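You operate a simulated robot arm through the tools that you are given. There is no shell and no other tool.

The job below is to be done with a simulated robot arm. You get a single attempt, and the scene is never put back.

Task
Put things in order on the kitting table. At the end: the blue pad stands where the clear film wad stood; the brown wooden block is on the orange tray; the clear film wad from the kitting table stands where the black roller stood; the black roller from the kitting table stands where the brown wooden block stood; the white roller from the kitting table is on the silver solar plate (marked "5"); whatever was shut is shut again. Leave all else as you found it, and nothing knocked over.

The check looks at the end state, three seconds after you hand in, the way a careful person would. Anything else that was tipped, shoved, dropped, spilled or broken makes it a failure.

Robot
A 6-joint arm with a two-finger parallel gripper, fixed in place. Base frame: the origin is at the foot of the arm, x ahead of it, y to its left, z up; the work surface is at about z = 0. Units: mm, degrees, N and s.
With the tool pointing down near the work surface it reaches from about 180 to 460 mm from the base axis. Its first joint turns from -70.0 to 70.0 degrees. Payload 1.9 kg.
Tool frame: the origin (TCP) lies between the finger pads and is the grasp point; the fingertips stand 23 mm ahead of it; z points along the fingers, y is the line along which they close. Largest opening 94 mm; finger width 38, thickness 10; the body of the gripper, 54 by 96 mm, starts 39 mm behind the TCP.
Orientation is that of the tool frame in the base frame, as [roll, pitch, yaw] about the fixed x, y, z axes, in that order (R = Rz(yaw) Ry(pitch) Rx(roll)). With the fingers straight down and closing along the base's y, the tool's x points along the base's -x, its y along +y and its z along -z.

Tools
- The arm moves only by the tool step_arm. Its argument "plan" is a list of rows, each a list of 3 entries, a list of its own where there are three numbers: the shift along the tool's x, y, z in mm, then the turn, a rotation vector about the tool's x, y, z in degrees, then the opening, from 0 (shut) to 1 (fully open). In form: [[[dx, dy, dz], [rx, ry, rz], hand], ...]. A call has 1 to 20 rows; each row shifts and turns the commanded pose from where the row before left it, along the tool's axes as they then stand. Rows are played at 5 a second. More than 50 mm and 8.6 degrees between two rows, or a gripper value outside its range, and nothing of the call is played. A pose out of reach is approached as far as the arm can. The call stops where the force on the tool passes 40 N (or 10 N more than at its start, if that is more) or the arm is blocked; 0.2 s more then pass. Each finger travels about 108 mm/s and halts on what it meets, pressing with about 32 N; the grip force reading is that of the motor and also rises with nothing between the fingers. The clock runs only during rows and for 0.2 s after the last one: add rows that do not move to give the fingers time. It gives the time, the measured TCP pose, the force on the tool (base axes), the opening and the grip force at its end, in the units of the frame above (readings bear some noise), with the torque about the TCP (base axes, N m) and any sound that the robot's microphone picked up.
- Cameras (640 x 400 px; columns grow to the right, rows downward): "scene" is fixed at [46.6, 310.5, 414.2]; the picture's right is [-0.81, -0.58, 0.00], its down [-0.38, 0.54, -0.75] and it looks along [0.44, -0.61, -0.66] (base axes); focal length 214 px, centre (320, 200). "wrist" rides on the gripper at [86, 16, -74] in the tool frame; the picture's right is [-0.18, 0.98, 0.00], its down [-0.58, -0.11, -0.81] and it looks along [-0.79, -0.15, 0.59] (tool axes); focal length 243 px, centre (320, 200). There is no depth. A picture from a camera that has moved, and an enlarged one, comes with that camera's place and axes in the base frame and with its lens.
- capture(camera): a new picture of that camera. No time passes.
- inspect(camera, box): a new picture of the part [left, top, right, bottom] of that camera's present view, enlarged. No time passes.
- close_job(): hands the job in; it is judged then, once.

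Nothing tells you positions but the pictures and the camera data. Unless the task says otherwise, let go and move clear before handing in.

The tools are called after ">>>" as a command line: name --argument value ..., lists and objects as JSON in quotes. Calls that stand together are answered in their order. step_arm: Moves the arm, as the interface text tells. Its arguments: {"type":"object","properties":{"plan":{"type":"array","items":{"type":"array"}}},"required":["plan"]} The other tools are called the same way: capture (camera) takes a picture; inspect (camera, box) takes an enlarged picture of a part of a camera's view; close_job () hands the job in.

At the start:

```text
clock: 0.0
tool_pos: [295.0, -76.4, 318.3]
orientation: [179.9, -0.1, -179.9]
wrist_force: [0.4, 0.4, 0.0]
torque: [0.01, -0.02, 0.0]
gripper_width: 94.0
finger_force: 0.0
```

scene: 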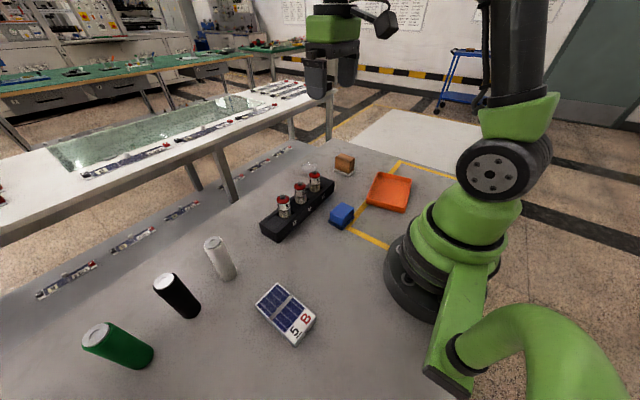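
wrist: 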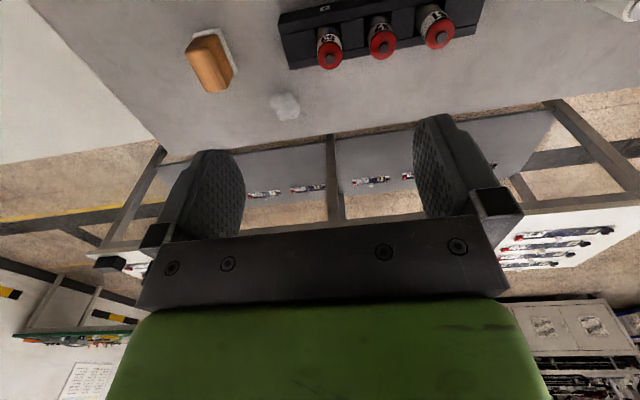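

I see a table with a green, a black and a white roller, a solar plate, a black rack with three red-capped items, a blue pad, an orange tray, a brown block and a small clear film wad. I'll take enlarged pictures first to locate everything before moving.

>>> inspect --camera "scene" --box '[240, 130, 440, 255]'

>>> inspect --camera "scene" --box '[60, 220, 340, 395]'

>>> inspect --camera "wrist" --box '[160, 0, 480, 200]'

```text
3.20 times, centred on (340, 192) of scene
camera zoom: at [46.6, 310.5, 414.2], right [-0.81, -0.58, 0.0], down [-0.38, 0.54, -0.75], along [0.44, -0.61, -0.66], focal length 686 px, centre (256, 224)
```

zoom: 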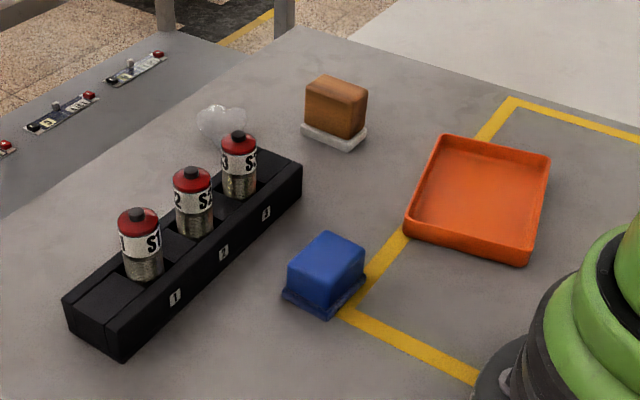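

```text
2.29 times, centred on (200, 308) of scene
camera zoom: at [46.6, 310.5, 414.2], right [-0.81, -0.58, 0.0], down [-0.38, 0.54, -0.75], along [0.44, -0.61, -0.66], focal length 490 px, centre (594, -46)
```

zoom: 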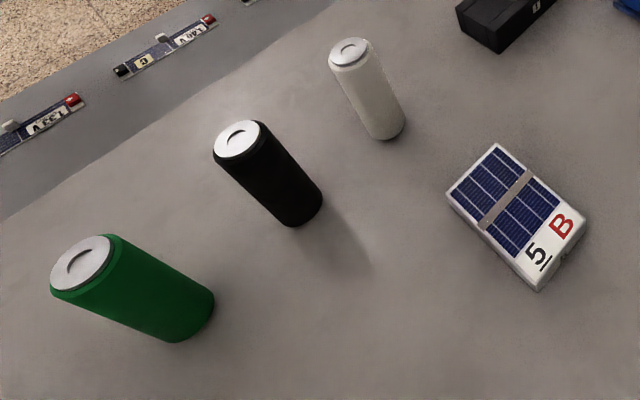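

```text
2.00 times, centred on (320, 100) of wrist
camera zoom: at [209.0, -60.6, 394.2], right [0.18, 0.98, 0.0], down [0.58, -0.11, 0.81], along [0.79, -0.15, -0.59], focal length 485 px, centre (320, 400)
```

zoom: 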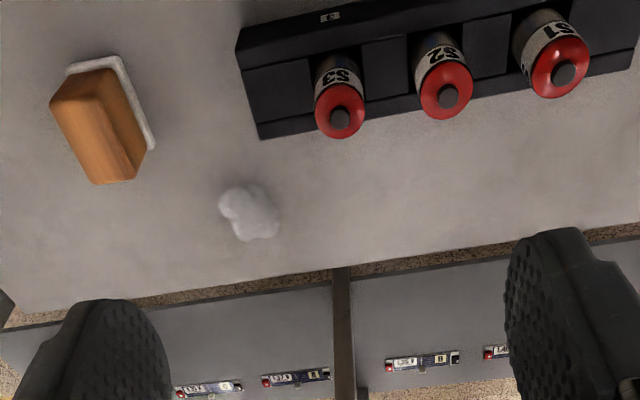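

The scene lays out clearly: roughly, block at (344,-247), film wad at (438,-167), blue pad at (229,-39), tray at (170,-225), white roller at (337,234), black roller at (331,319) and plate at (188,217). I'll raise and turn the arm toward the block side for a closer wrist picture.

>>> step_arm --plan '[[[15, -20, 20], [0, 0, 0], 1], [[15, -20, 20], [0, 0, 0], 1], [[15, -20, 20], [0, 0, 0], 1], [[0, -14, 20], [0, 0, 0], 1], [[0, 0, 20], [0, 0, 0], 1], [[0, 0, 0], [0, 0, 8], 1], [[0, 0, 0], [0, 0, 8], 1], [[0, 0, 0], [0, 0, 8], 1], [[0, 0, 0], [0, 0, 0], 1]]'

>>> capture --camera "wrist"

>>> capture --camera "scene"

```text
clock: 2.0
tool_pos: [249.9, -148.4, 219.1]
orientation: [180.0, 0.0, 155.9]
wrist_force: [0.3, -1.2, -0.3]
torque: [0.01, -0.04, 0.0]
gripper_width: 94.2
finger_force: 0.0
```

```text
taken
camera wrist: at [177.8, -100.0, 294.5], right [0.57, 0.82, 0.0], down [0.49, -0.34, 0.81], along [0.66, -0.46, -0.59], focal length 243 px, centre (320, 200)
```

wrist: 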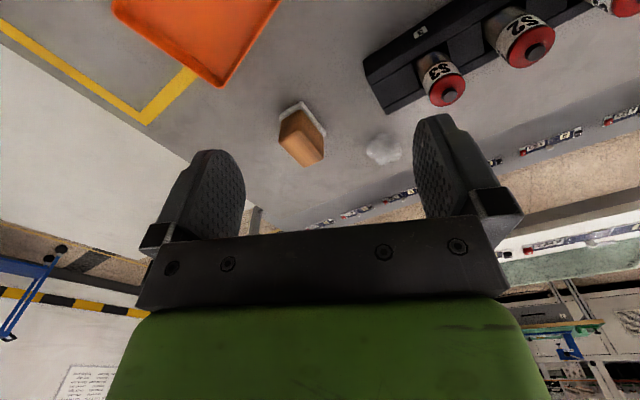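

```text
taken
```

scene: 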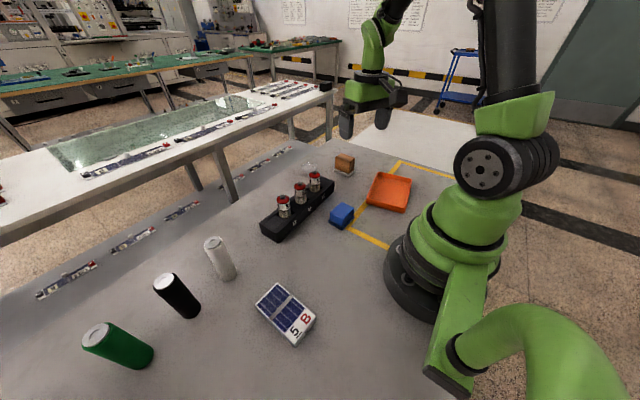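

The block and the wad are now nearer in the wrist view. I'll enlarge that part to read their outline and turn.

>>> inspect --camera "wrist" --box '[240, 80, 440, 205]'

>>> inspect --camera "wrist" --box '[80, 0, 320, 150]'

>>> inspect --camera "scene" --box '[290, 140, 370, 190]'

```text
3.20 times, centred on (340, 142) of wrist
camera zoom: at [177.8, -100.0, 294.5], right [0.57, 0.82, 0.0], down [0.49, -0.34, 0.81], along [0.66, -0.46, -0.59], focal length 776 px, centre (256, 384)
```

zoom: 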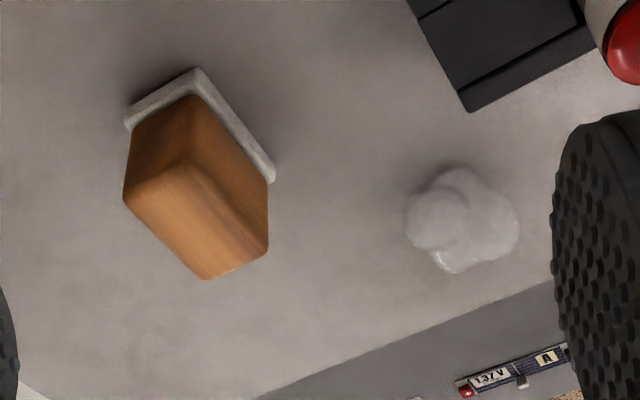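

```text
2.67 times, centred on (200, 75) of wrist
camera zoom: at [177.8, -100.0, 294.5], right [0.57, 0.82, 0.0], down [0.49, -0.34, 0.81], along [0.66, -0.46, -0.59], focal length 647 px, centre (640, 533)
```

zoom: 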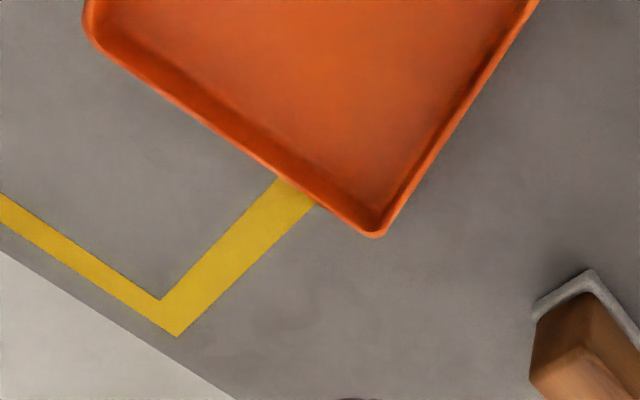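

```text
8.00 times, centred on (330, 165) of scene
camera zoom: at [46.6, 310.5, 414.2], right [-0.81, -0.58, 0.0], down [-0.38, 0.54, -0.75], along [0.44, -0.61, -0.66], focal length 1716 px, centre (240, 480)
```

zoom: 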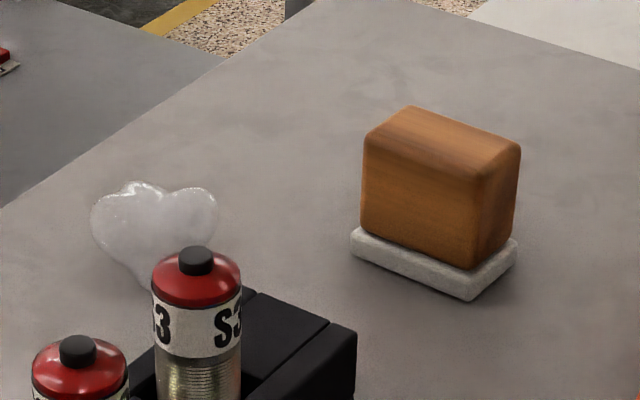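

The wooden block (about 67 × 43 at its grey foot, about 45 tall) is centred near (345,-245), with its long side turned about -6° from x. I'll square the gripper to it, move above it and check again.

>>> step_arm --plan '[[[0, 0, 0], [0, 0, -6], 1], [[0, 0, 0], [0, 0, -6], 1], [[0, 0, 0], [0, 0, -5.8], 1], [[-21, -17, 12], [0, 0, 0], 1], [[-21, -17, 12], [0, 0, 0], 1], [[-21, -17, 12], [0, 0, 0], 1], [[-21, -17, 12], [0, 0, 0], 1], [[-21, -18, 12], [0, 0, 0], 1], [[0, 0, 0], [0, 0, 0], 1]]'

>>> capture --camera "wrist"

>>> inspect --camera "scene" --box '[270, 60, 430, 220]'

```text
clock: 4.0
tool_pos: [344.5, -247.9, 158.7]
orientation: [179.9, -0.1, 173.9]
wrist_force: [-0.5, 0.6, -0.2]
torque: [0.0, 0.01, -0.01]
gripper_width: 93.6
finger_force: 0.1
```

```text
taken
camera wrist: at [261.3, -223.5, 234.2], right [0.29, 0.96, 0.0], down [0.57, -0.17, 0.81], along [0.77, -0.23, -0.59], focal length 243 px, centre (320, 200)
```

wrist: 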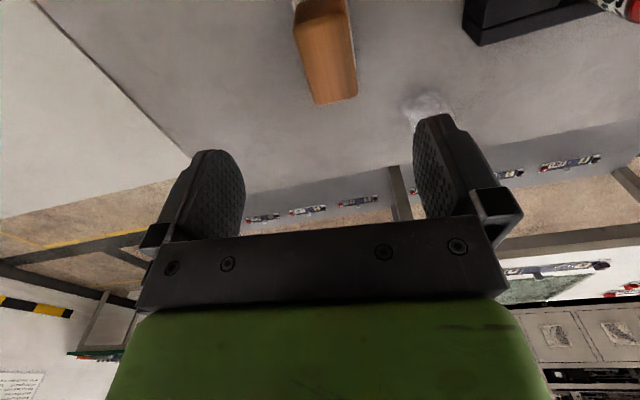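

```text
2.50 times, centred on (350, 140) of scene
camera zoom: at [46.6, 310.5, 414.2], right [-0.81, -0.58, 0.0], down [-0.38, 0.54, -0.75], along [0.44, -0.61, -0.66], focal length 536 px, centre (245, 350)
```

zoom: 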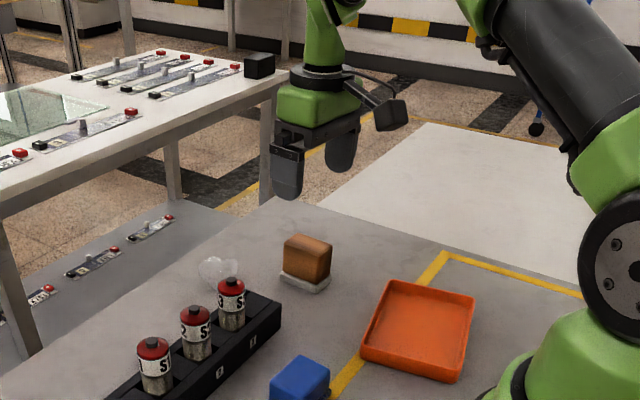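

The gripper is nearly centred over the block, about 4 mm too far right. I'll correct that, go down to TCP z≈38 (above the grey foot) and close.

>>> step_arm --plan '[[[0, 4.4, 20], [0, 0, 0], 1], [[0, 0, 25], [0, 0, 0], 1], [[0, 0, 25], [0, 0, 0], 1], [[0, 0, 25], [0, 0, 0], 1], [[0, 0, 15], [0, 0, 0], 1], [[0, 0, 10.5], [0, 0, 0], 1], [[0, 0, 0], [0, 0, 0], 1]]'

>>> capture --camera "wrist"

>>> inspect --camera "scene" --box '[280, 100, 400, 190]'

```text
clock: 5.6
tool_pos: [346.1, -243.7, 39.2]
orientation: [179.9, 0.0, 173.8]
wrist_force: [0.1, 0.6, -0.9]
torque: [0.03, -0.01, -0.01]
gripper_width: 94.0
finger_force: 0.1
```

```text
taken
camera wrist: at [261.6, -218.8, 114.4], right [0.29, 0.96, 0.0], down [0.57, -0.17, 0.81], along [0.77, -0.23, -0.59], focal length 243 px, centre (320, 200)
```

wrist: 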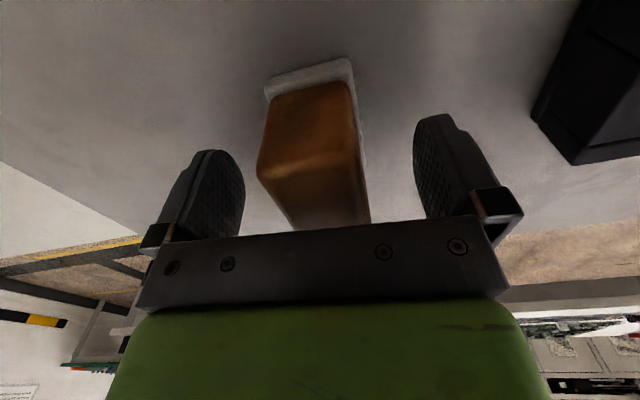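

```text
4.44 times, centred on (340, 145) of scene
camera zoom: at [46.6, 310.5, 414.2], right [-0.81, -0.58, 0.0], down [-0.38, 0.54, -0.75], along [0.44, -0.61, -0.66], focal length 953 px, centre (231, 444)
```

zoom: 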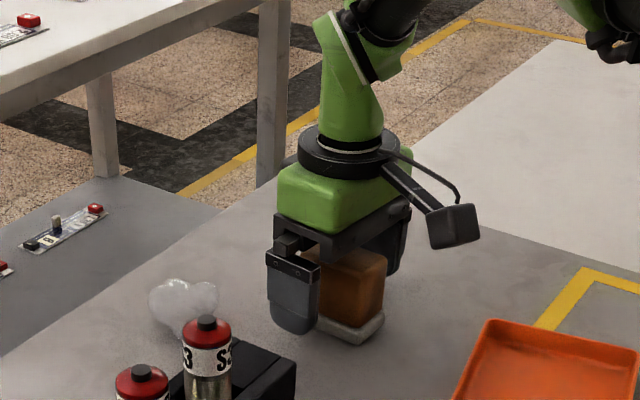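

The block lies between the fingers, clear on both sides. I'll close on it and lift a little to see whether the grey foot comes along.

>>> step_arm --plan '[[[0, 0, 0], [0, 0, 0], 0.5], [[0, 0, 0], [0, 0, 0], 0.3], [[0, 0, 0], [0, 0, 0], 0.2], [[0, 0, 0], [0, 0, 0], 0.2]]'

>>> capture --camera "wrist"

```text
clock: 6.6
tool_pos: [344.7, -242.7, 38.9]
orientation: [-179.9, 0.0, 173.8]
wrist_force: [0.0, 0.1, -0.9]
torque: [-0.05, 0.03, 0.01]
gripper_width: 35.8
finger_force: 32.0
```

```text
taken
camera wrist: at [261.6, -218.9, 114.5], right [0.29, 0.96, 0.0], down [0.57, -0.17, 0.81], along [0.77, -0.23, -0.59], focal length 243 px, centre (320, 200)
```

wrist: 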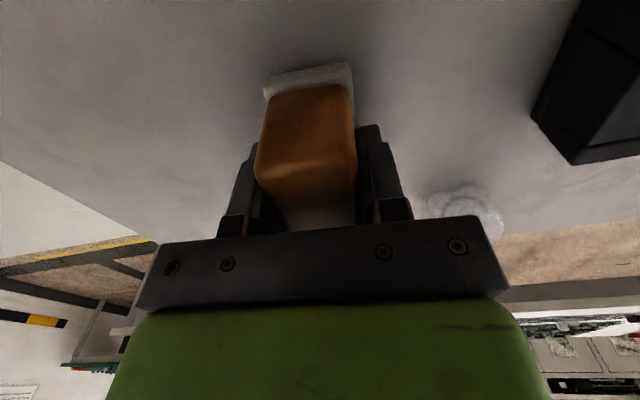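

The grip closed at 35.8 mm on the block. I'll lift 40 mm and look for the grey foot.

>>> step_arm --plan '[[[0, 0, -10], [0, 0, 0], 0.2], [[0, 0, -15], [0, 0, 0], 0.2], [[0, 0, -15], [0, 0, 0], 0.2], [[0, 0, 0], [0, 0, 0], 0.2]]'

>>> capture --camera "wrist"

>>> inspect --camera "scene" --box '[280, 100, 400, 190]'

```text
clock: 7.6
tool_pos: [345.2, -242.0, 79.1]
orientation: [180.0, 0.0, 173.8]
wrist_force: [0.2, 0.0, -0.9]
torque: [-0.01, 0.02, 0.02]
gripper_width: 35.7
finger_force: 31.9
```

```text
taken
camera wrist: at [261.4, -216.9, 154.1], right [0.29, 0.96, 0.0], down [0.57, -0.17, 0.81], along [0.77, -0.23, -0.59], focal length 243 px, centre (320, 200)
```

wrist: 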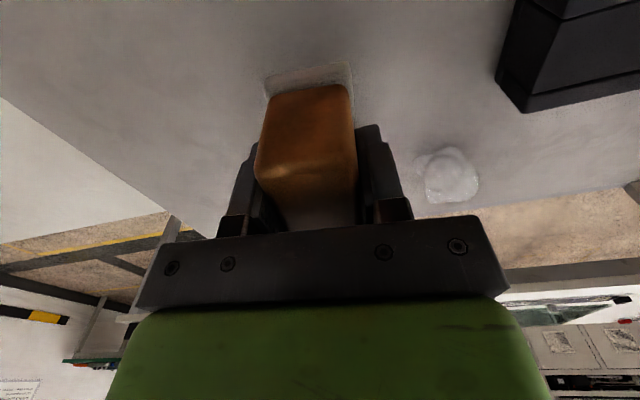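

```text
4.44 times, centred on (340, 145) of scene
camera zoom: at [46.6, 310.5, 414.2], right [-0.81, -0.58, 0.0], down [-0.38, 0.54, -0.75], along [0.44, -0.61, -0.66], focal length 953 px, centre (231, 444)
```

zoom: 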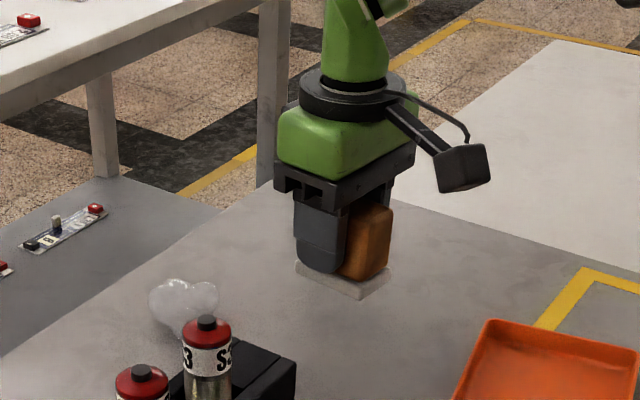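

The grey foot is part of the block and came up with it. I'll enlarge the wad from here, then carry the block to the tray.

>>> inspect --camera "wrist" --box '[390, 130, 510, 220]'

>>> step_arm --plan '[[[0, 0, -20], [0, 0, 0], 0.2], [[0, 0, -20], [0, 0, 0], 0.2], [[30, 0, -10], [0, 0, 0], 0.2], [[35, 0, 0], [0, 0, 0], 0.2], [[35, 0, 0], [0, 0, 0], 0.2], [[0, 0, 0], [0, 0, 0], 0.2]]'

>>> capture --camera "wrist"

>>> inspect --camera "scene" --box '[300, 80, 460, 220]'

```text
4.44 times, centred on (450, 175) of wrist
camera zoom: at [261.4, -216.9, 154.1], right [0.29, 0.96, 0.0], down [0.57, -0.17, 0.81], along [0.77, -0.23, -0.59], focal length 1078 px, centre (-258, 311)
```

zoom: 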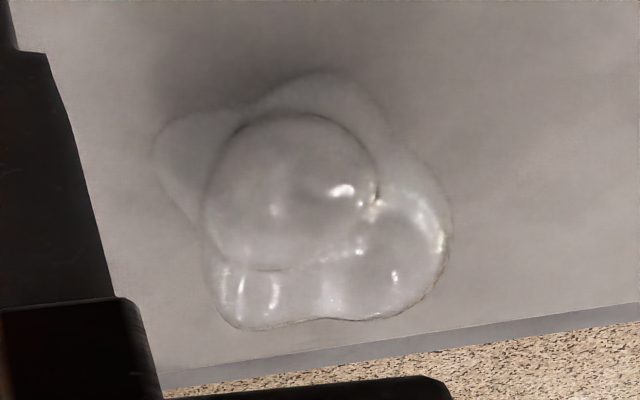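

```text
clock: 9.0
tool_pos: [246.3, -234.1, 124.9]
orientation: [-180.0, -0.1, 173.8]
wrist_force: [-0.9, 0.1, 0.0]
torque: [-0.04, 0.03, 0.0]
gripper_width: 35.5
finger_force: 32.4
```

```text
taken
camera wrist: at [162.3, -209.8, 200.9], right [0.29, 0.96, 0.0], down [0.57, -0.17, 0.81], along [0.77, -0.23, -0.59], focal length 243 px, centre (320, 200)
```

wrist: 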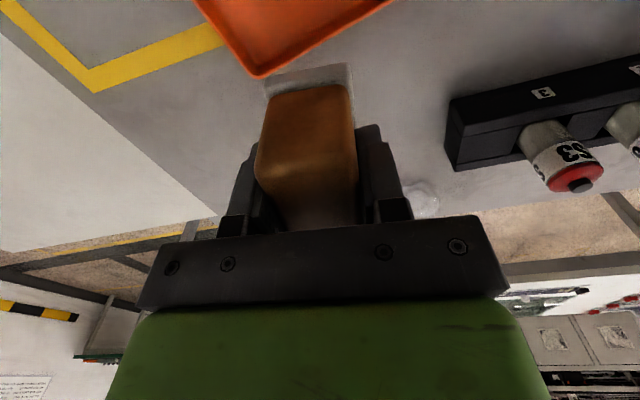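

```text
2.86 times, centred on (380, 150) of scene
camera zoom: at [46.6, 310.5, 414.2], right [-0.81, -0.58, 0.0], down [-0.38, 0.54, -0.75], along [0.44, -0.61, -0.66], focal length 613 px, centre (149, 343)
```

zoom: 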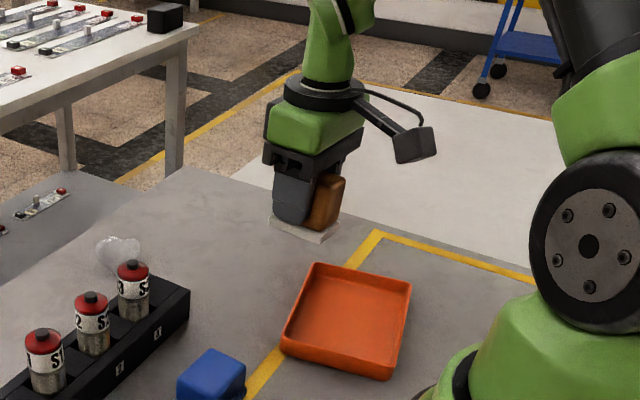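

The block is held firmly. The tray centre comes out near (171,-225) with its long side at about 101°, so I'll turn the block to match and move over the tray.

>>> step_arm --plan '[[[0, 0, 0], [0, 0, -6], 0.2], [[0, 0, 0], [0, 0, -6], 0.2], [[0, 0, 0], [0, 0, -5.4], 0.2], [[24, 7.5, 0], [0, 0, 0], 0.2], [[24, 8, 0], [0, 0, 0], 0.2], [[24, 8, 0], [0, 0, 0], 0.2], [[0, 0, 20], [0, 0, 0], 0.2], [[0, 0, 20], [0, 0, 0], 0.2], [[0, 0, 0], [0, 0, 0], 0.2]]'

>>> capture --camera "wrist"

>>> inspect --camera "scene" --box '[320, 100, 460, 230]'

```text
clock: 11.0
tool_pos: [172.3, -220.4, 85.3]
orientation: [-179.9, 0.0, -168.9]
wrist_force: [0.5, -0.6, -0.3]
torque: [0.0, -0.02, -0.01]
gripper_width: 35.6
finger_force: 31.7
```

```text
taken
camera wrist: at [84.1, -223.0, 161.4], right [-0.01, 1.0, 0.0], down [0.59, 0.01, 0.81], along [0.81, 0.01, -0.59], focal length 243 px, centre (320, 200)
```

wrist: 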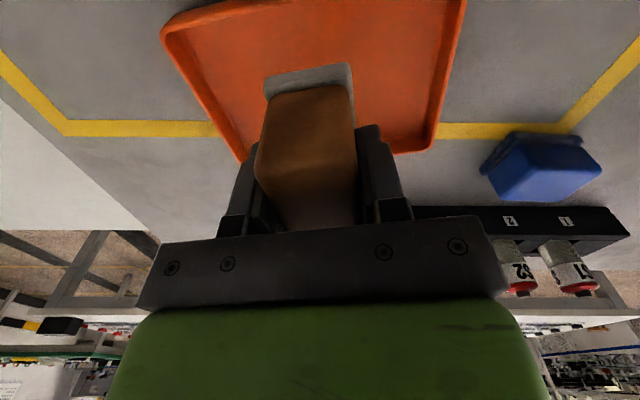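

```text
3.08 times, centred on (390, 165) of scene
camera zoom: at [46.6, 310.5, 414.2], right [-0.81, -0.58, 0.0], down [-0.38, 0.54, -0.75], along [0.44, -0.61, -0.66], focal length 660 px, centre (105, 308)
```

zoom: 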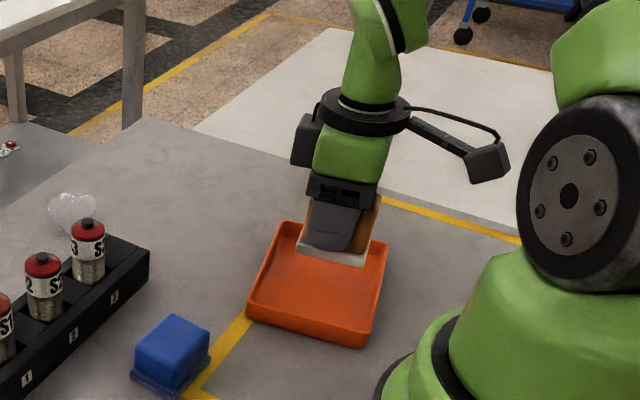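

The block is over the tray's middle. I'll lower it gently to just above the tray floor.

>>> step_arm --plan '[[[0, 0, 12], [0, 0, 0], 0.2], [[0, 0, 12], [0, 0, 0], 0.2], [[0, 0, 10], [0, 0, 0], 0.2], [[0, 0, 5], [0, 0, 0], 0.2], [[0, 0, 2], [0, 0, 0], 0.2], [[0, 0, 0], [0, 0, 0], 0.2]]'

>>> inspect --camera "scene" --box '[350, 140, 430, 215]'

>>> capture --camera "wrist"

```text
clock: 12.4
tool_pos: [171.5, -223.0, 46.2]
orientation: [180.0, 0.0, -168.8]
wrist_force: [0.1, -0.2, -1.1]
torque: [0.0, -0.01, 0.0]
gripper_width: 35.5
finger_force: 31.7
```

```text
5.33 times, centred on (390, 178) of scene
camera zoom: at [46.6, 310.5, 414.2], right [-0.81, -0.58, 0.0], down [-0.38, 0.54, -0.75], along [0.44, -0.61, -0.66], focal length 1144 px, centre (-53, 320)
```

zoom: 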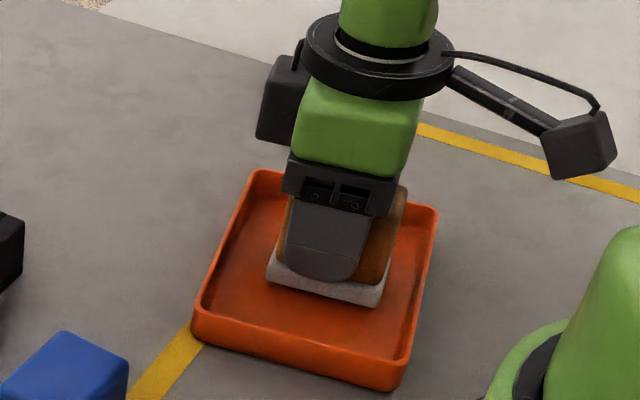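

```text
taken
camera wrist: at [83.6, -223.9, 122.1], right [-0.01, 1.0, 0.0], down [0.59, 0.01, 0.81], along [0.81, 0.01, -0.59], focal length 243 px, centre (320, 200)
```

wrist: 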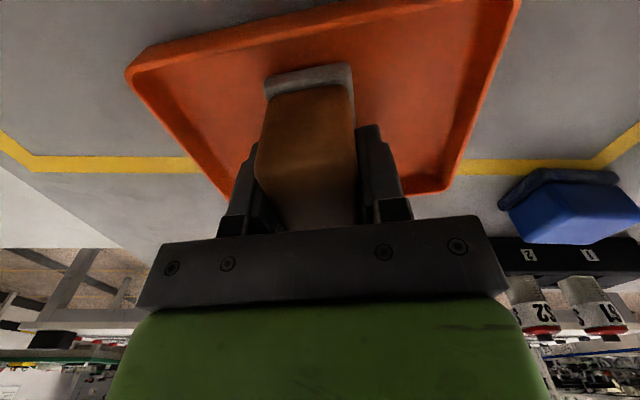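

The block is still some 4 mm above the tray floor. I'll lower it slowly in small steps until contact shows.

>>> step_arm --plan '[[[0, 0, 2], [0, 0, 0], 0.2], [[0, 0, 1], [0, 0, 0], 0.2], [[0, 0, 0], [0, 0, 0], 0.2], [[0, 0, 0], [0, 0, 0], 0.2]]'

>>> inspect --camera "scene" --box '[360, 170, 410, 210]'

>>> inspect --camera "wrist" --box '[240, 40, 380, 130]'

```text
clock: 13.4
tool_pos: [170.3, -222.4, 43.4]
orientation: [179.9, 0.1, -168.8]
wrist_force: [0.3, 0.8, -0.2]
torque: [-0.02, -0.02, -0.01]
gripper_width: 35.7
finger_force: 31.8
```

```text
10.00 times, centred on (385, 190) of scene
camera zoom: at [46.6, 310.5, 414.2], right [-0.81, -0.58, 0.0], down [-0.38, 0.54, -0.75], along [0.44, -0.61, -0.66], focal length 2145 px, centre (-330, 300)
```

zoom: 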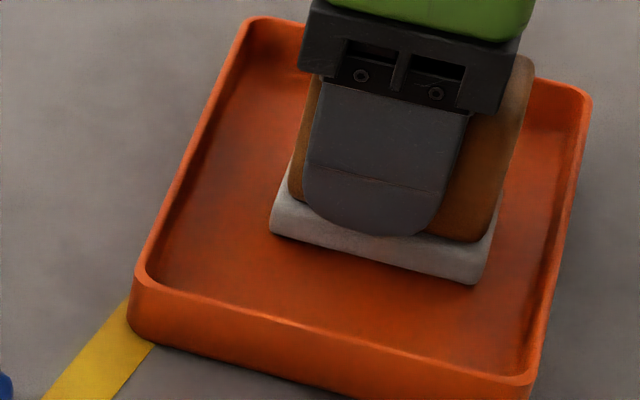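

```text
4.44 times, centred on (310, 85) of wrist
camera zoom: at [82.9, -224.4, 119.3], right [-0.01, 1.0, 0.0], down [0.59, 0.01, 0.81], along [0.81, 0.01, -0.59], focal length 1078 px, centre (364, 711)
```

zoom: 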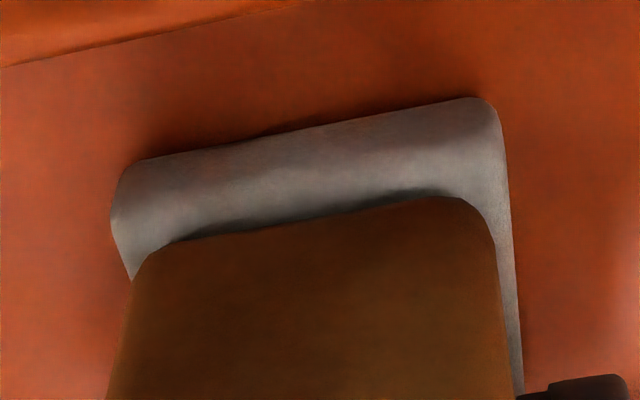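

It is nearly touching. I'll go down 1 mm at a time, watching the force.

>>> step_arm --plan '[[[0, 0, 1], [0, 0, 0], 0.2], [[0, 0, 0], [0, 0, 0], 0.2], [[0, 0, 0], [0, 0, 0], 0.2]]'

>>> step_arm --plan '[[[0, 0, 1], [0, 0, 0], 0.2], [[0, 0, 0], [0, 0, 0], 0.2], [[0, 0, 0], [0, 0, 0], 0.2]]'

```text
clock: 14.2
tool_pos: [170.8, -222.2, 42.1]
orientation: [-179.9, 0.0, -168.7]
wrist_force: [0.3, 0.1, -1.1]
torque: [-0.01, -0.03, 0.0]
gripper_width: 35.8
finger_force: 32.2
```

```text
clock: 15.0
tool_pos: [169.9, -221.1, 42.5]
orientation: [-180.0, 0.1, -168.8]
wrist_force: [-4.7, 3.1, 27.8]
torque: [0.09, 0.24, -0.04]
gripper_width: 35.6
finger_force: 32.1
```

Contact with the tray floor shows (about 28 N). I'll ease up half a millimetre, open and retreat upward.

>>> step_arm --plan '[[[0, 0, -0.7], [0, 0, 0], 0.2], [[0, 0, 0], [0, 0, 0], 0.2], [[0, 0, 0], [0, 0, 0], 0.6], [[0, 0, 0], [0, 0, 0], 0.7], [[0, 0, 0], [0, 0, 0], 0.7], [[0, 0, -15], [0, 0, 0], 0.7], [[0, 0, -25], [0, 0, 0], 0.7], [[0, 0, -30], [0, 0, 0], 0.7], [[0, 0, -40], [0, 0, 0], 0.7], [[0, 0, -40], [0, 0, 0], 0.7]]'

>>> capture --camera "wrist"

>>> capture --camera "scene"

```text
clock: 17.2
tool_pos: [170.8, -221.0, 192.0]
orientation: [180.0, 0.0, -168.8]
wrist_force: [-0.3, 0.7, -0.3]
torque: [-0.04, -0.01, 0.0]
gripper_width: 65.6
finger_force: 0.0
```

```text
taken
camera wrist: at [83.7, -224.2, 268.2], right [-0.01, 1.0, 0.0], down [0.59, 0.01, 0.81], along [0.81, 0.01, -0.59], focal length 243 px, centre (320, 200)
```

wrist: 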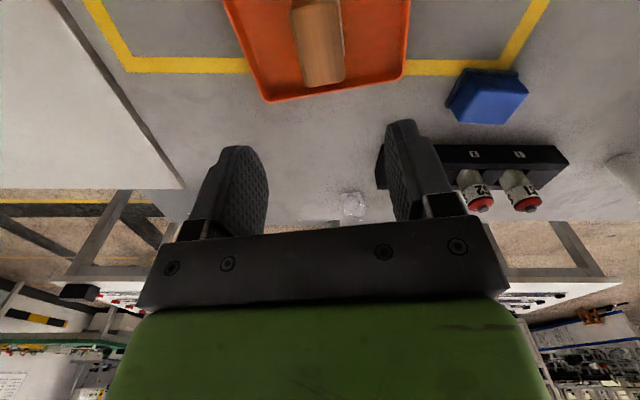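

```text
taken
```

scene: 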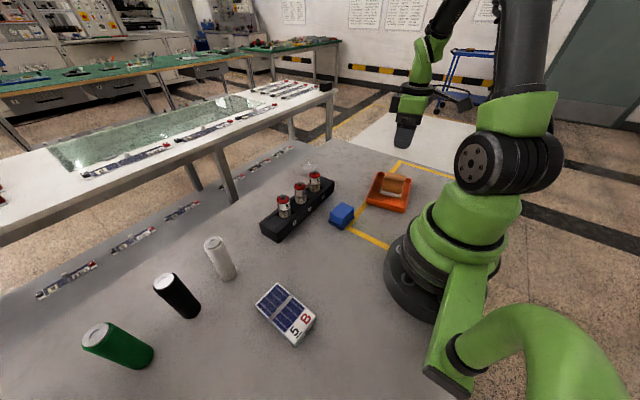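

The block is on the tray. Next I'll swing over to the left side for close views of the rollers and the solar plate.

>>> step_arm --plan '[[[-20, 0, -10], [0, 0, 0], 0.7], [[-14, 35, 0], [0, 0, 0], 0.7], [[-14, 35, 0], [0, 0, 0], 0.7], [[-14, 35, 0], [0, 0, 0], 0.7], [[-14, 35, 0], [0, 0, 0], 0.7], [[-14, 35, 0], [0, 0, 0], 0.7], [[-14, 35, 0], [0, 0, 0], 0.7], [[-14, 35, 0], [0, 0, 0], 0.7], [[-14, 35, 0], [0, 0, 0], 0.7], [[-14, 35, 0], [0, 0, 0], 0.7], [[0, 32, 0], [0, 0, 0], 0.7], [[0, 0, 0], [0, 0, -8], 0.7], [[0, 0, 0], [0, 0, -8], 0.7], [[0, 0, 0], [0, 0, -8], 0.7], [[0, 0, 0], [0, 0, 0], 0.7]]'

>>> capture --camera "wrist"

>>> capture --camera "scene"

```text
clock: 20.4
tool_pos: [244.9, 147.4, 201.7]
orientation: [-179.9, 0.1, -144.9]
wrist_force: [0.0, -0.4, 0.3]
torque: [0.01, 0.01, -0.02]
gripper_width: 65.9
finger_force: 0.1
```

```text
taken
camera wrist: at [165.8, 108.3, 277.7], right [-0.42, 0.91, 0.0], down [0.54, 0.25, 0.81], along [0.73, 0.34, -0.59], focal length 243 px, centre (320, 200)
```

wrist: 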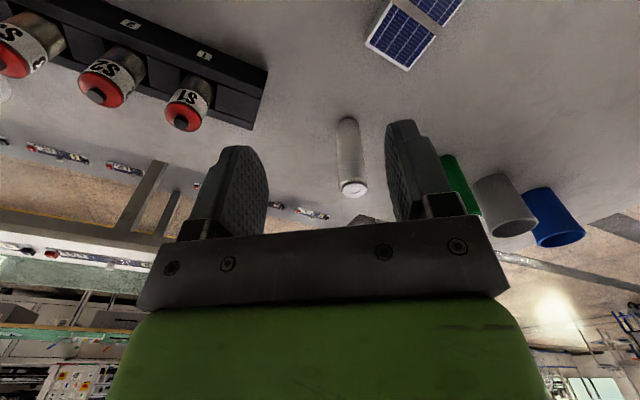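

```text
taken
```

scene: 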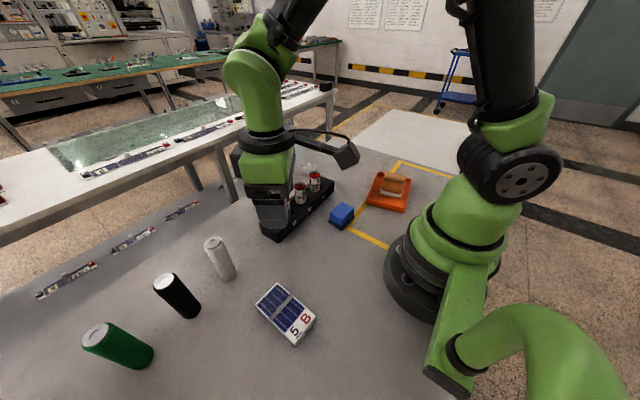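

There are also a grey and a blue can-like object beyond the green roller. I'll turn further left to see that whole side.

>>> step_arm --plan '[[[0, 0, 0], [0, 0, -8], 0.7], [[0, 0, 0], [0, 0, -8], 0.7], [[0, 0, 0], [0, 0, -8], 0.7], [[0, 0, 0], [0, 0, 0], 0.7]]'

>>> capture --camera "wrist"

>>> inspect --camera "wrist" --box '[220, 0, 500, 220]'

```text
clock: 21.4
tool_pos: [245.6, 146.6, 203.4]
orientation: [-180.0, 0.0, -120.7]
wrist_force: [-0.5, 0.6, -0.6]
torque: [0.01, 0.0, -0.03]
gripper_width: 65.6
finger_force: 0.0
```

```text
taken
camera wrist: at [188.4, 79.2, 278.7], right [-0.75, 0.66, 0.0], down [0.39, 0.44, 0.81], along [0.53, 0.61, -0.59], focal length 243 px, centre (320, 200)
```

wrist: 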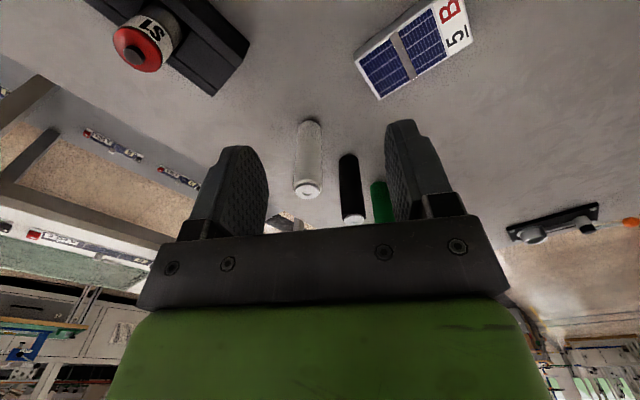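

```text
1.82 times, centred on (360, 110) of wrist
camera zoom: at [188.4, 79.2, 278.7], right [-0.75, 0.66, 0.0], down [0.39, 0.44, 0.81], along [0.53, 0.61, -0.59], focal length 441 px, centre (247, 364)
```

zoom: 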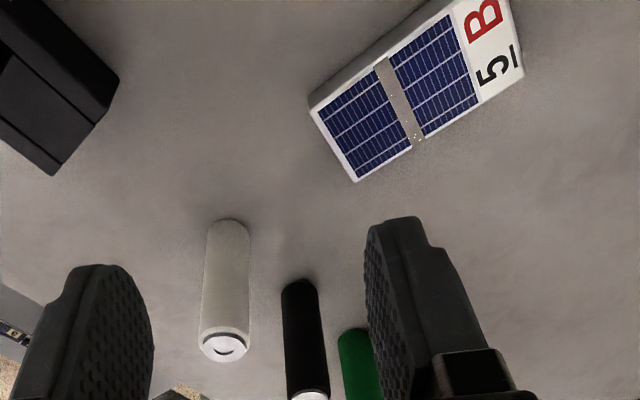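

I see the white roller at about (339,234), the black one at about (333,319), and the plate centred near (189,220) and about 100 × 58 in size. I'll move above the white roller and check alignment.

>>> step_arm --plan '[[[-31, -9, 0], [0, 0, 0], 0.7], [[-31, -9, 0], [0, 0, 0], 0.7], [[-31, -9, 0], [0, 0, 0], 0.7], [[-29.6, -8.3, 0], [0, 0, 0], 0.7], [[0, 0, 25], [0, 0, 0], 0.7], [[0, 0, 10], [0, 0, 0], 0.7], [[0, 0, 0], [0, 0, 0], 0.7]]'

>>> capture --camera "wrist"

>>> inspect --camera "scene" --box '[130, 120, 310, 350]'

```text
clock: 23.0
tool_pos: [339.2, 233.6, 168.3]
orientation: [180.0, -0.1, -120.9]
wrist_force: [0.2, 0.0, 0.9]
torque: [-0.01, 0.03, -0.01]
gripper_width: 65.9
finger_force: 0.1
```

```text
taken
camera wrist: at [281.6, 166.8, 243.7], right [-0.75, 0.66, 0.0], down [0.39, 0.44, 0.81], along [0.53, 0.6, -0.59], focal length 243 px, centre (320, 200)
```

wrist: 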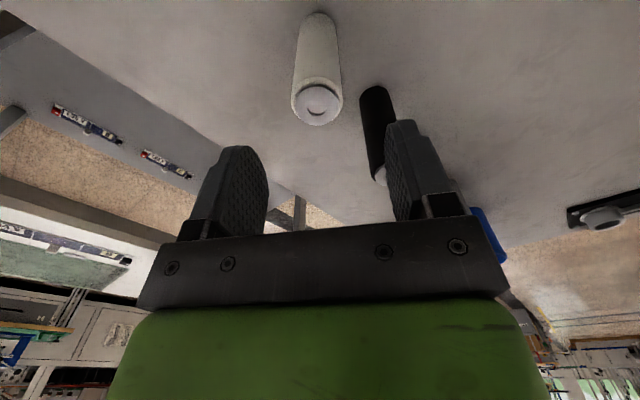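

```text
1.74 times, centred on (220, 235) of scene
camera zoom: at [46.6, 310.5, 414.2], right [-0.81, -0.58, 0.0], down [-0.38, 0.54, -0.75], along [0.44, -0.61, -0.66], focal length 373 px, centre (494, 139)
```

zoom: 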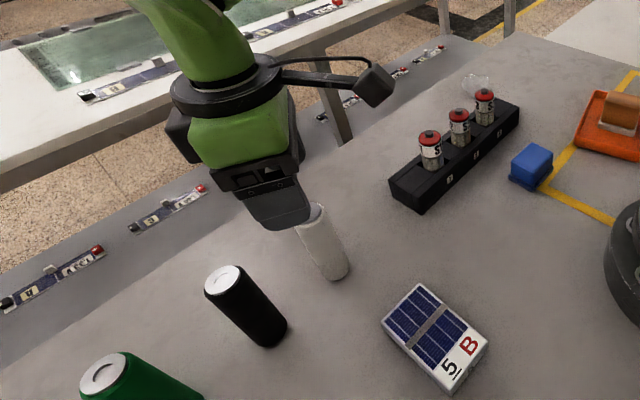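

The white roller is close to centred under the gripper. I'll enlarge to measure the remaining offset.

>>> inspect --camera "wrist" --box '[260, 0, 420, 140]'

>>> inspect --camera "scene" --box '[195, 225, 255, 290]'

```text
2.86 times, centred on (340, 70) of wrist
camera zoom: at [281.6, 166.8, 243.7], right [-0.75, 0.66, 0.0], down [0.39, 0.44, 0.81], along [0.53, 0.6, -0.59], focal length 693 px, centre (263, 571)
```

zoom: 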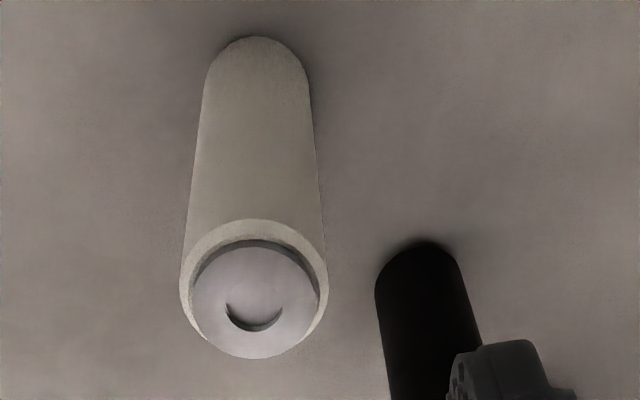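

```text
6.15 times, centred on (225, 258) of scene
camera zoom: at [46.6, 310.5, 414.2], right [-0.81, -0.58, 0.0], down [-0.38, 0.54, -0.75], along [0.44, -0.61, -0.66], focal length 1320 px, centre (905, -154)
```

zoom: 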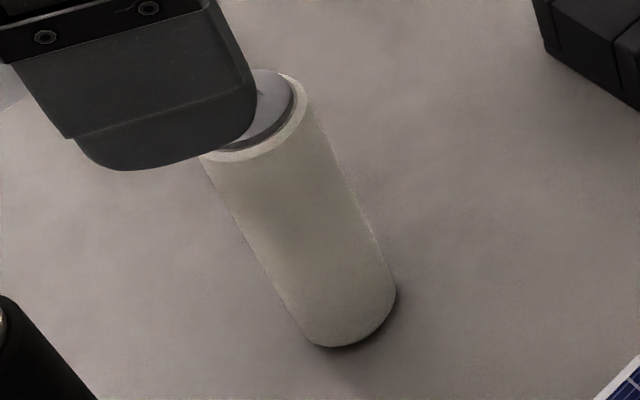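

The roller stands about 4 mm nearer the base than the gripper axis, is roughly 106 tall and 32 in diameter. I'll correct, descend to TCP z≈80 and grip.

>>> step_arm --plan '[[[4, -1, 0], [0, 0, 0], 0.7], [[0, 0, 25], [0, 0, 0], 0.7], [[0, 0, 25], [0, 0, 0], 0.7], [[0, 0, 25], [0, 0, 0], 0.7], [[0, 0, 13.5], [0, 0, 0], 0.7], [[0, 0, 0], [0, 0, 0], 0.7]]'

>>> capture --camera "wrist"

>>> inspect --camera "scene" --box '[140, 180, 260, 300]'

```text
clock: 24.4
tool_pos: [338.4, 228.7, 78.8]
orientation: [-180.0, 0.0, -120.7]
wrist_force: [0.0, 0.9, -0.4]
torque: [0.02, 0.03, 0.02]
gripper_width: 65.9
finger_force: 0.0
```

```text
taken
camera wrist: at [280.4, 162.0, 154.0], right [-0.75, 0.66, 0.0], down [0.39, 0.44, 0.81], along [0.53, 0.6, -0.59], focal length 243 px, centre (320, 200)
```

wrist: 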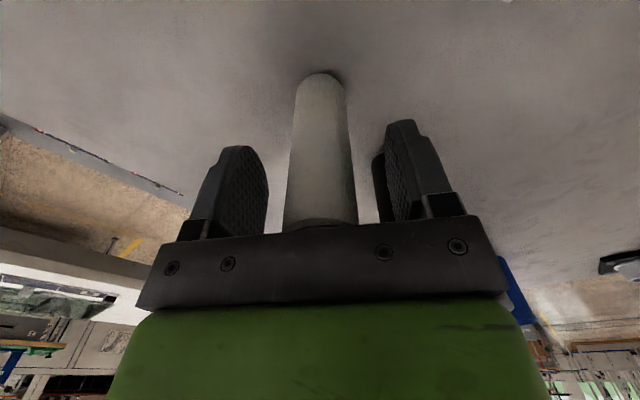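

```text
3.33 times, centred on (200, 240) of scene
camera zoom: at [46.6, 310.5, 414.2], right [-0.81, -0.58, 0.0], down [-0.38, 0.54, -0.75], along [0.44, -0.61, -0.66], focal length 715 px, centre (720, 67)
```

zoom: 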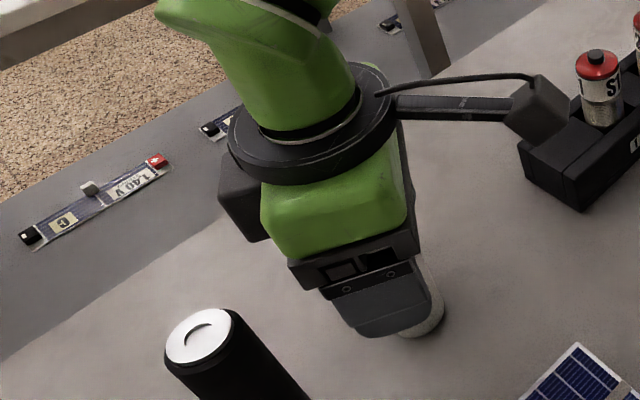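

The white roller is centred between the fingers. I'll close on it and lift it clear.

>>> step_arm --plan '[[[0, 0, 0], [0, 0, 0], 0.4], [[0, 0, 0], [0, 0, 0], 0.2], [[0, 0, 0], [0, 0, 0], 0.2], [[0, 0, 0], [0, 0, 0], 0.2], [[0, 0, -10], [0, 0, 0], 0.2], [[0, 0, -20], [0, 0, 0], 0.2], [[0, 0, -25], [0, 0, 0], 0.2], [[0, 0, -25], [0, 0, 0], 0.2], [[0, 0, 0], [0, 0, 0], 0.2]]'

>>> capture --camera "wrist"

>>> capture --camera "scene"

```text
clock: 26.4
tool_pos: [336.3, 228.9, 158.3]
orientation: [-180.0, 0.0, -120.7]
wrist_force: [-0.5, 0.1, -1.8]
torque: [-0.02, -0.01, 0.02]
gripper_width: 31.8
finger_force: 32.4
```

```text
taken
camera wrist: at [278.3, 162.6, 234.6], right [-0.75, 0.66, 0.0], down [0.39, 0.44, 0.81], along [0.53, 0.6, -0.59], focal length 243 px, centre (320, 200)
```

wrist: 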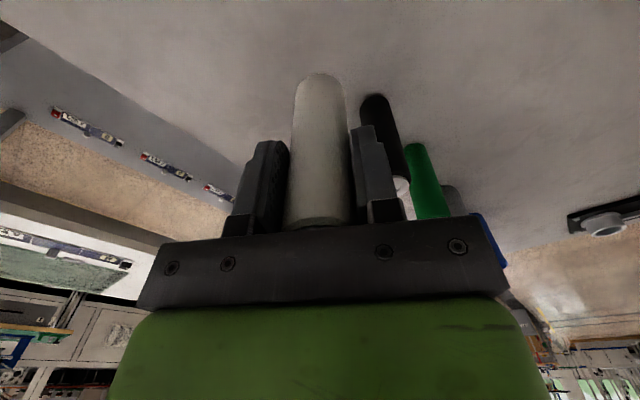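

```text
taken
```

scene: 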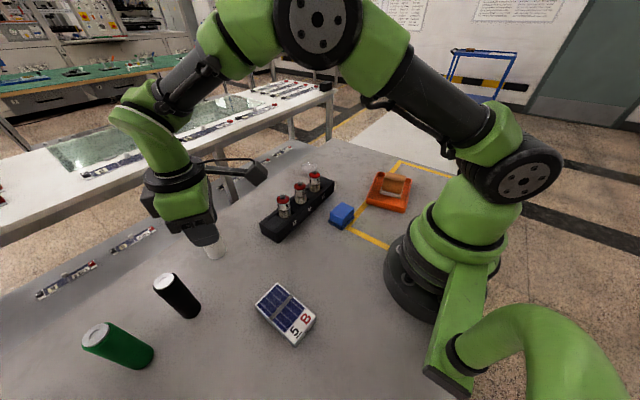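

The white roller is held upright, 80 mm off the table. I'll carry it over to above the plate's centre.

>>> step_arm --plan '[[[16.5, 24.4, 0], [0, 0, 0], 0.2], [[16.5, 24.4, 0], [0, 0, 0], 0.2], [[16.5, 24.4, 0], [0, 0, 0], 0.2], [[16.5, 24.4, 0], [0, 0, 0], 0.2], [[16.3, 24.5, 0], [0, 0, 0], 0.2], [[0, 0, 15], [0, 0, 0], 0.2], [[0, 0, 15], [0, 0, 0], 0.2], [[0, 0, 0], [0, 0, 0], 0.2]]'

>>> capture --camera "wrist"

>>> inspect --camera "scene" --box '[220, 220, 360, 370]'

```text
clock: 28.2
tool_pos: [192.4, 220.4, 127.5]
orientation: [-179.9, 0.0, -121.0]
wrist_force: [0.3, -0.1, -1.9]
torque: [0.0, -0.03, 0.01]
gripper_width: 31.6
finger_force: 32.1
```

```text
taken
camera wrist: at [134.1, 153.8, 203.5], right [-0.75, 0.66, 0.0], down [0.39, 0.44, 0.81], along [0.53, 0.6, -0.59], focal length 243 px, centre (320, 200)
```

wrist: 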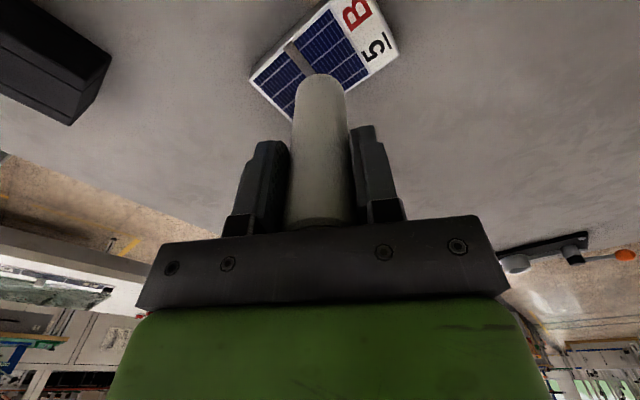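

```text
2.67 times, centred on (290, 295) of scene
camera zoom: at [46.6, 310.5, 414.2], right [-0.81, -0.58, 0.0], down [-0.38, 0.54, -0.75], along [0.44, -0.61, -0.66], focal length 572 px, centre (400, -53)
```

zoom: 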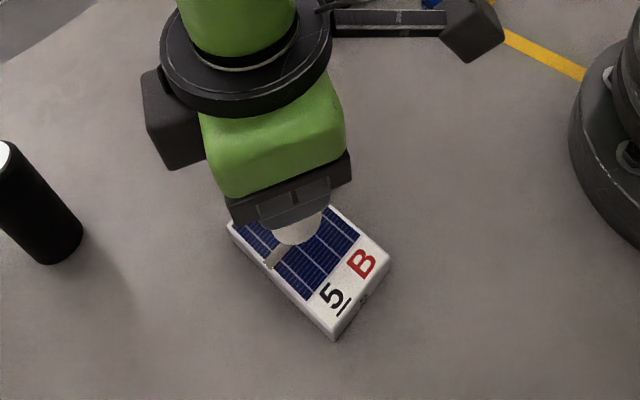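

The roller hangs above the plate. I'll enlarge the wrist view to check where the plate's middle is relative to it.

>>> inspect --camera "wrist" --box '[230, 0, 420, 130]'

>>> inspect --camera "scene" --box '[250, 265, 330, 350]'

```text
3.08 times, centred on (325, 65) of wrist
camera zoom: at [134.1, 153.8, 203.5], right [-0.75, 0.66, 0.0], down [0.39, 0.44, 0.81], along [0.53, 0.6, -0.59], focal length 746 px, centre (305, 615)
```

zoom: 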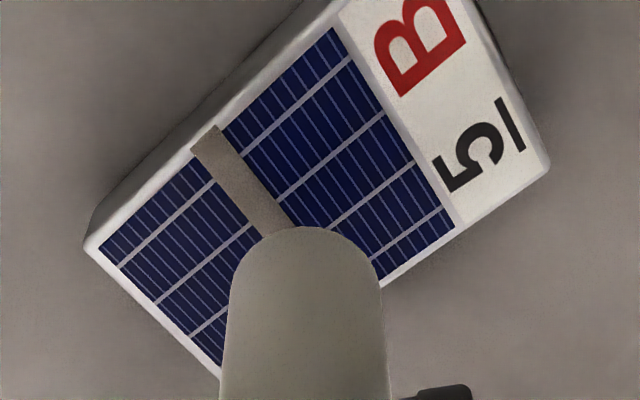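

```text
4.71 times, centred on (290, 308) of scene
camera zoom: at [46.6, 310.5, 414.2], right [-0.81, -0.58, 0.0], down [-0.38, 0.54, -0.75], along [0.44, -0.61, -0.66], focal length 1009 px, centre (461, -306)
```

zoom: 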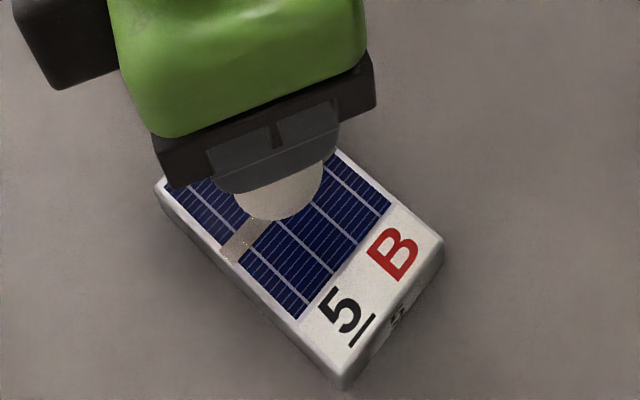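

The plate's top face is centred at about (191,220), roughly 17 mm high, with a ribbon across it near x=200. I'll shift about 11 mm toward the label side so the roller stands on the flat part, then lower it most of the way.

>>> step_arm --plan '[[[5.9, 9.9, 0], [0, 0, 0], 0.2], [[0, 0, 10], [0, 0, 0], 0.2], [[0, 0, 10], [0, 0, 0], 0.2], [[0, 0, 6], [0, 0, 0], 0.2], [[0, 0, 0], [0, 0, 0], 0.2], [[0, 0, 0], [0, 0, 0], 0.2]]'

>>> inspect --camera "scene" --box '[250, 265, 330, 350]'

>>> inspect --camera "wrist" --box '[230, 0, 420, 130]'

```text
clock: 29.6
tool_pos: [181.8, 220.6, 101.6]
orientation: [-179.9, 0.0, -120.8]
wrist_force: [-0.4, 0.0, -2.0]
torque: [-0.05, 0.02, -0.03]
gripper_width: 31.5
finger_force: 32.2
```

```text
4.71 times, centred on (290, 308) of scene
camera zoom: at [46.6, 310.5, 414.2], right [-0.81, -0.58, 0.0], down [-0.38, 0.54, -0.75], along [0.44, -0.61, -0.66], focal length 1009 px, centre (461, -306)
```

zoom: 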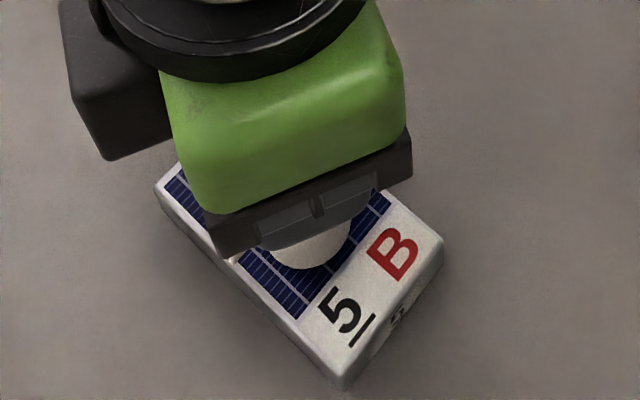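

```text
3.08 times, centred on (325, 65) of wrist
camera zoom: at [123.4, 153.9, 178.2], right [-0.75, 0.66, 0.0], down [0.39, 0.44, 0.81], along [0.53, 0.6, -0.59], focal length 746 px, centre (305, 615)
```

zoom: 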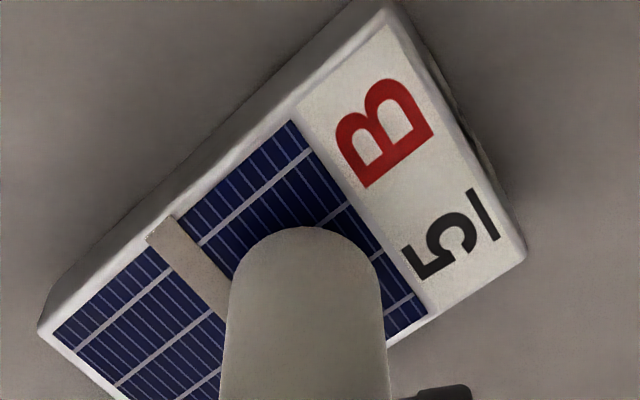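

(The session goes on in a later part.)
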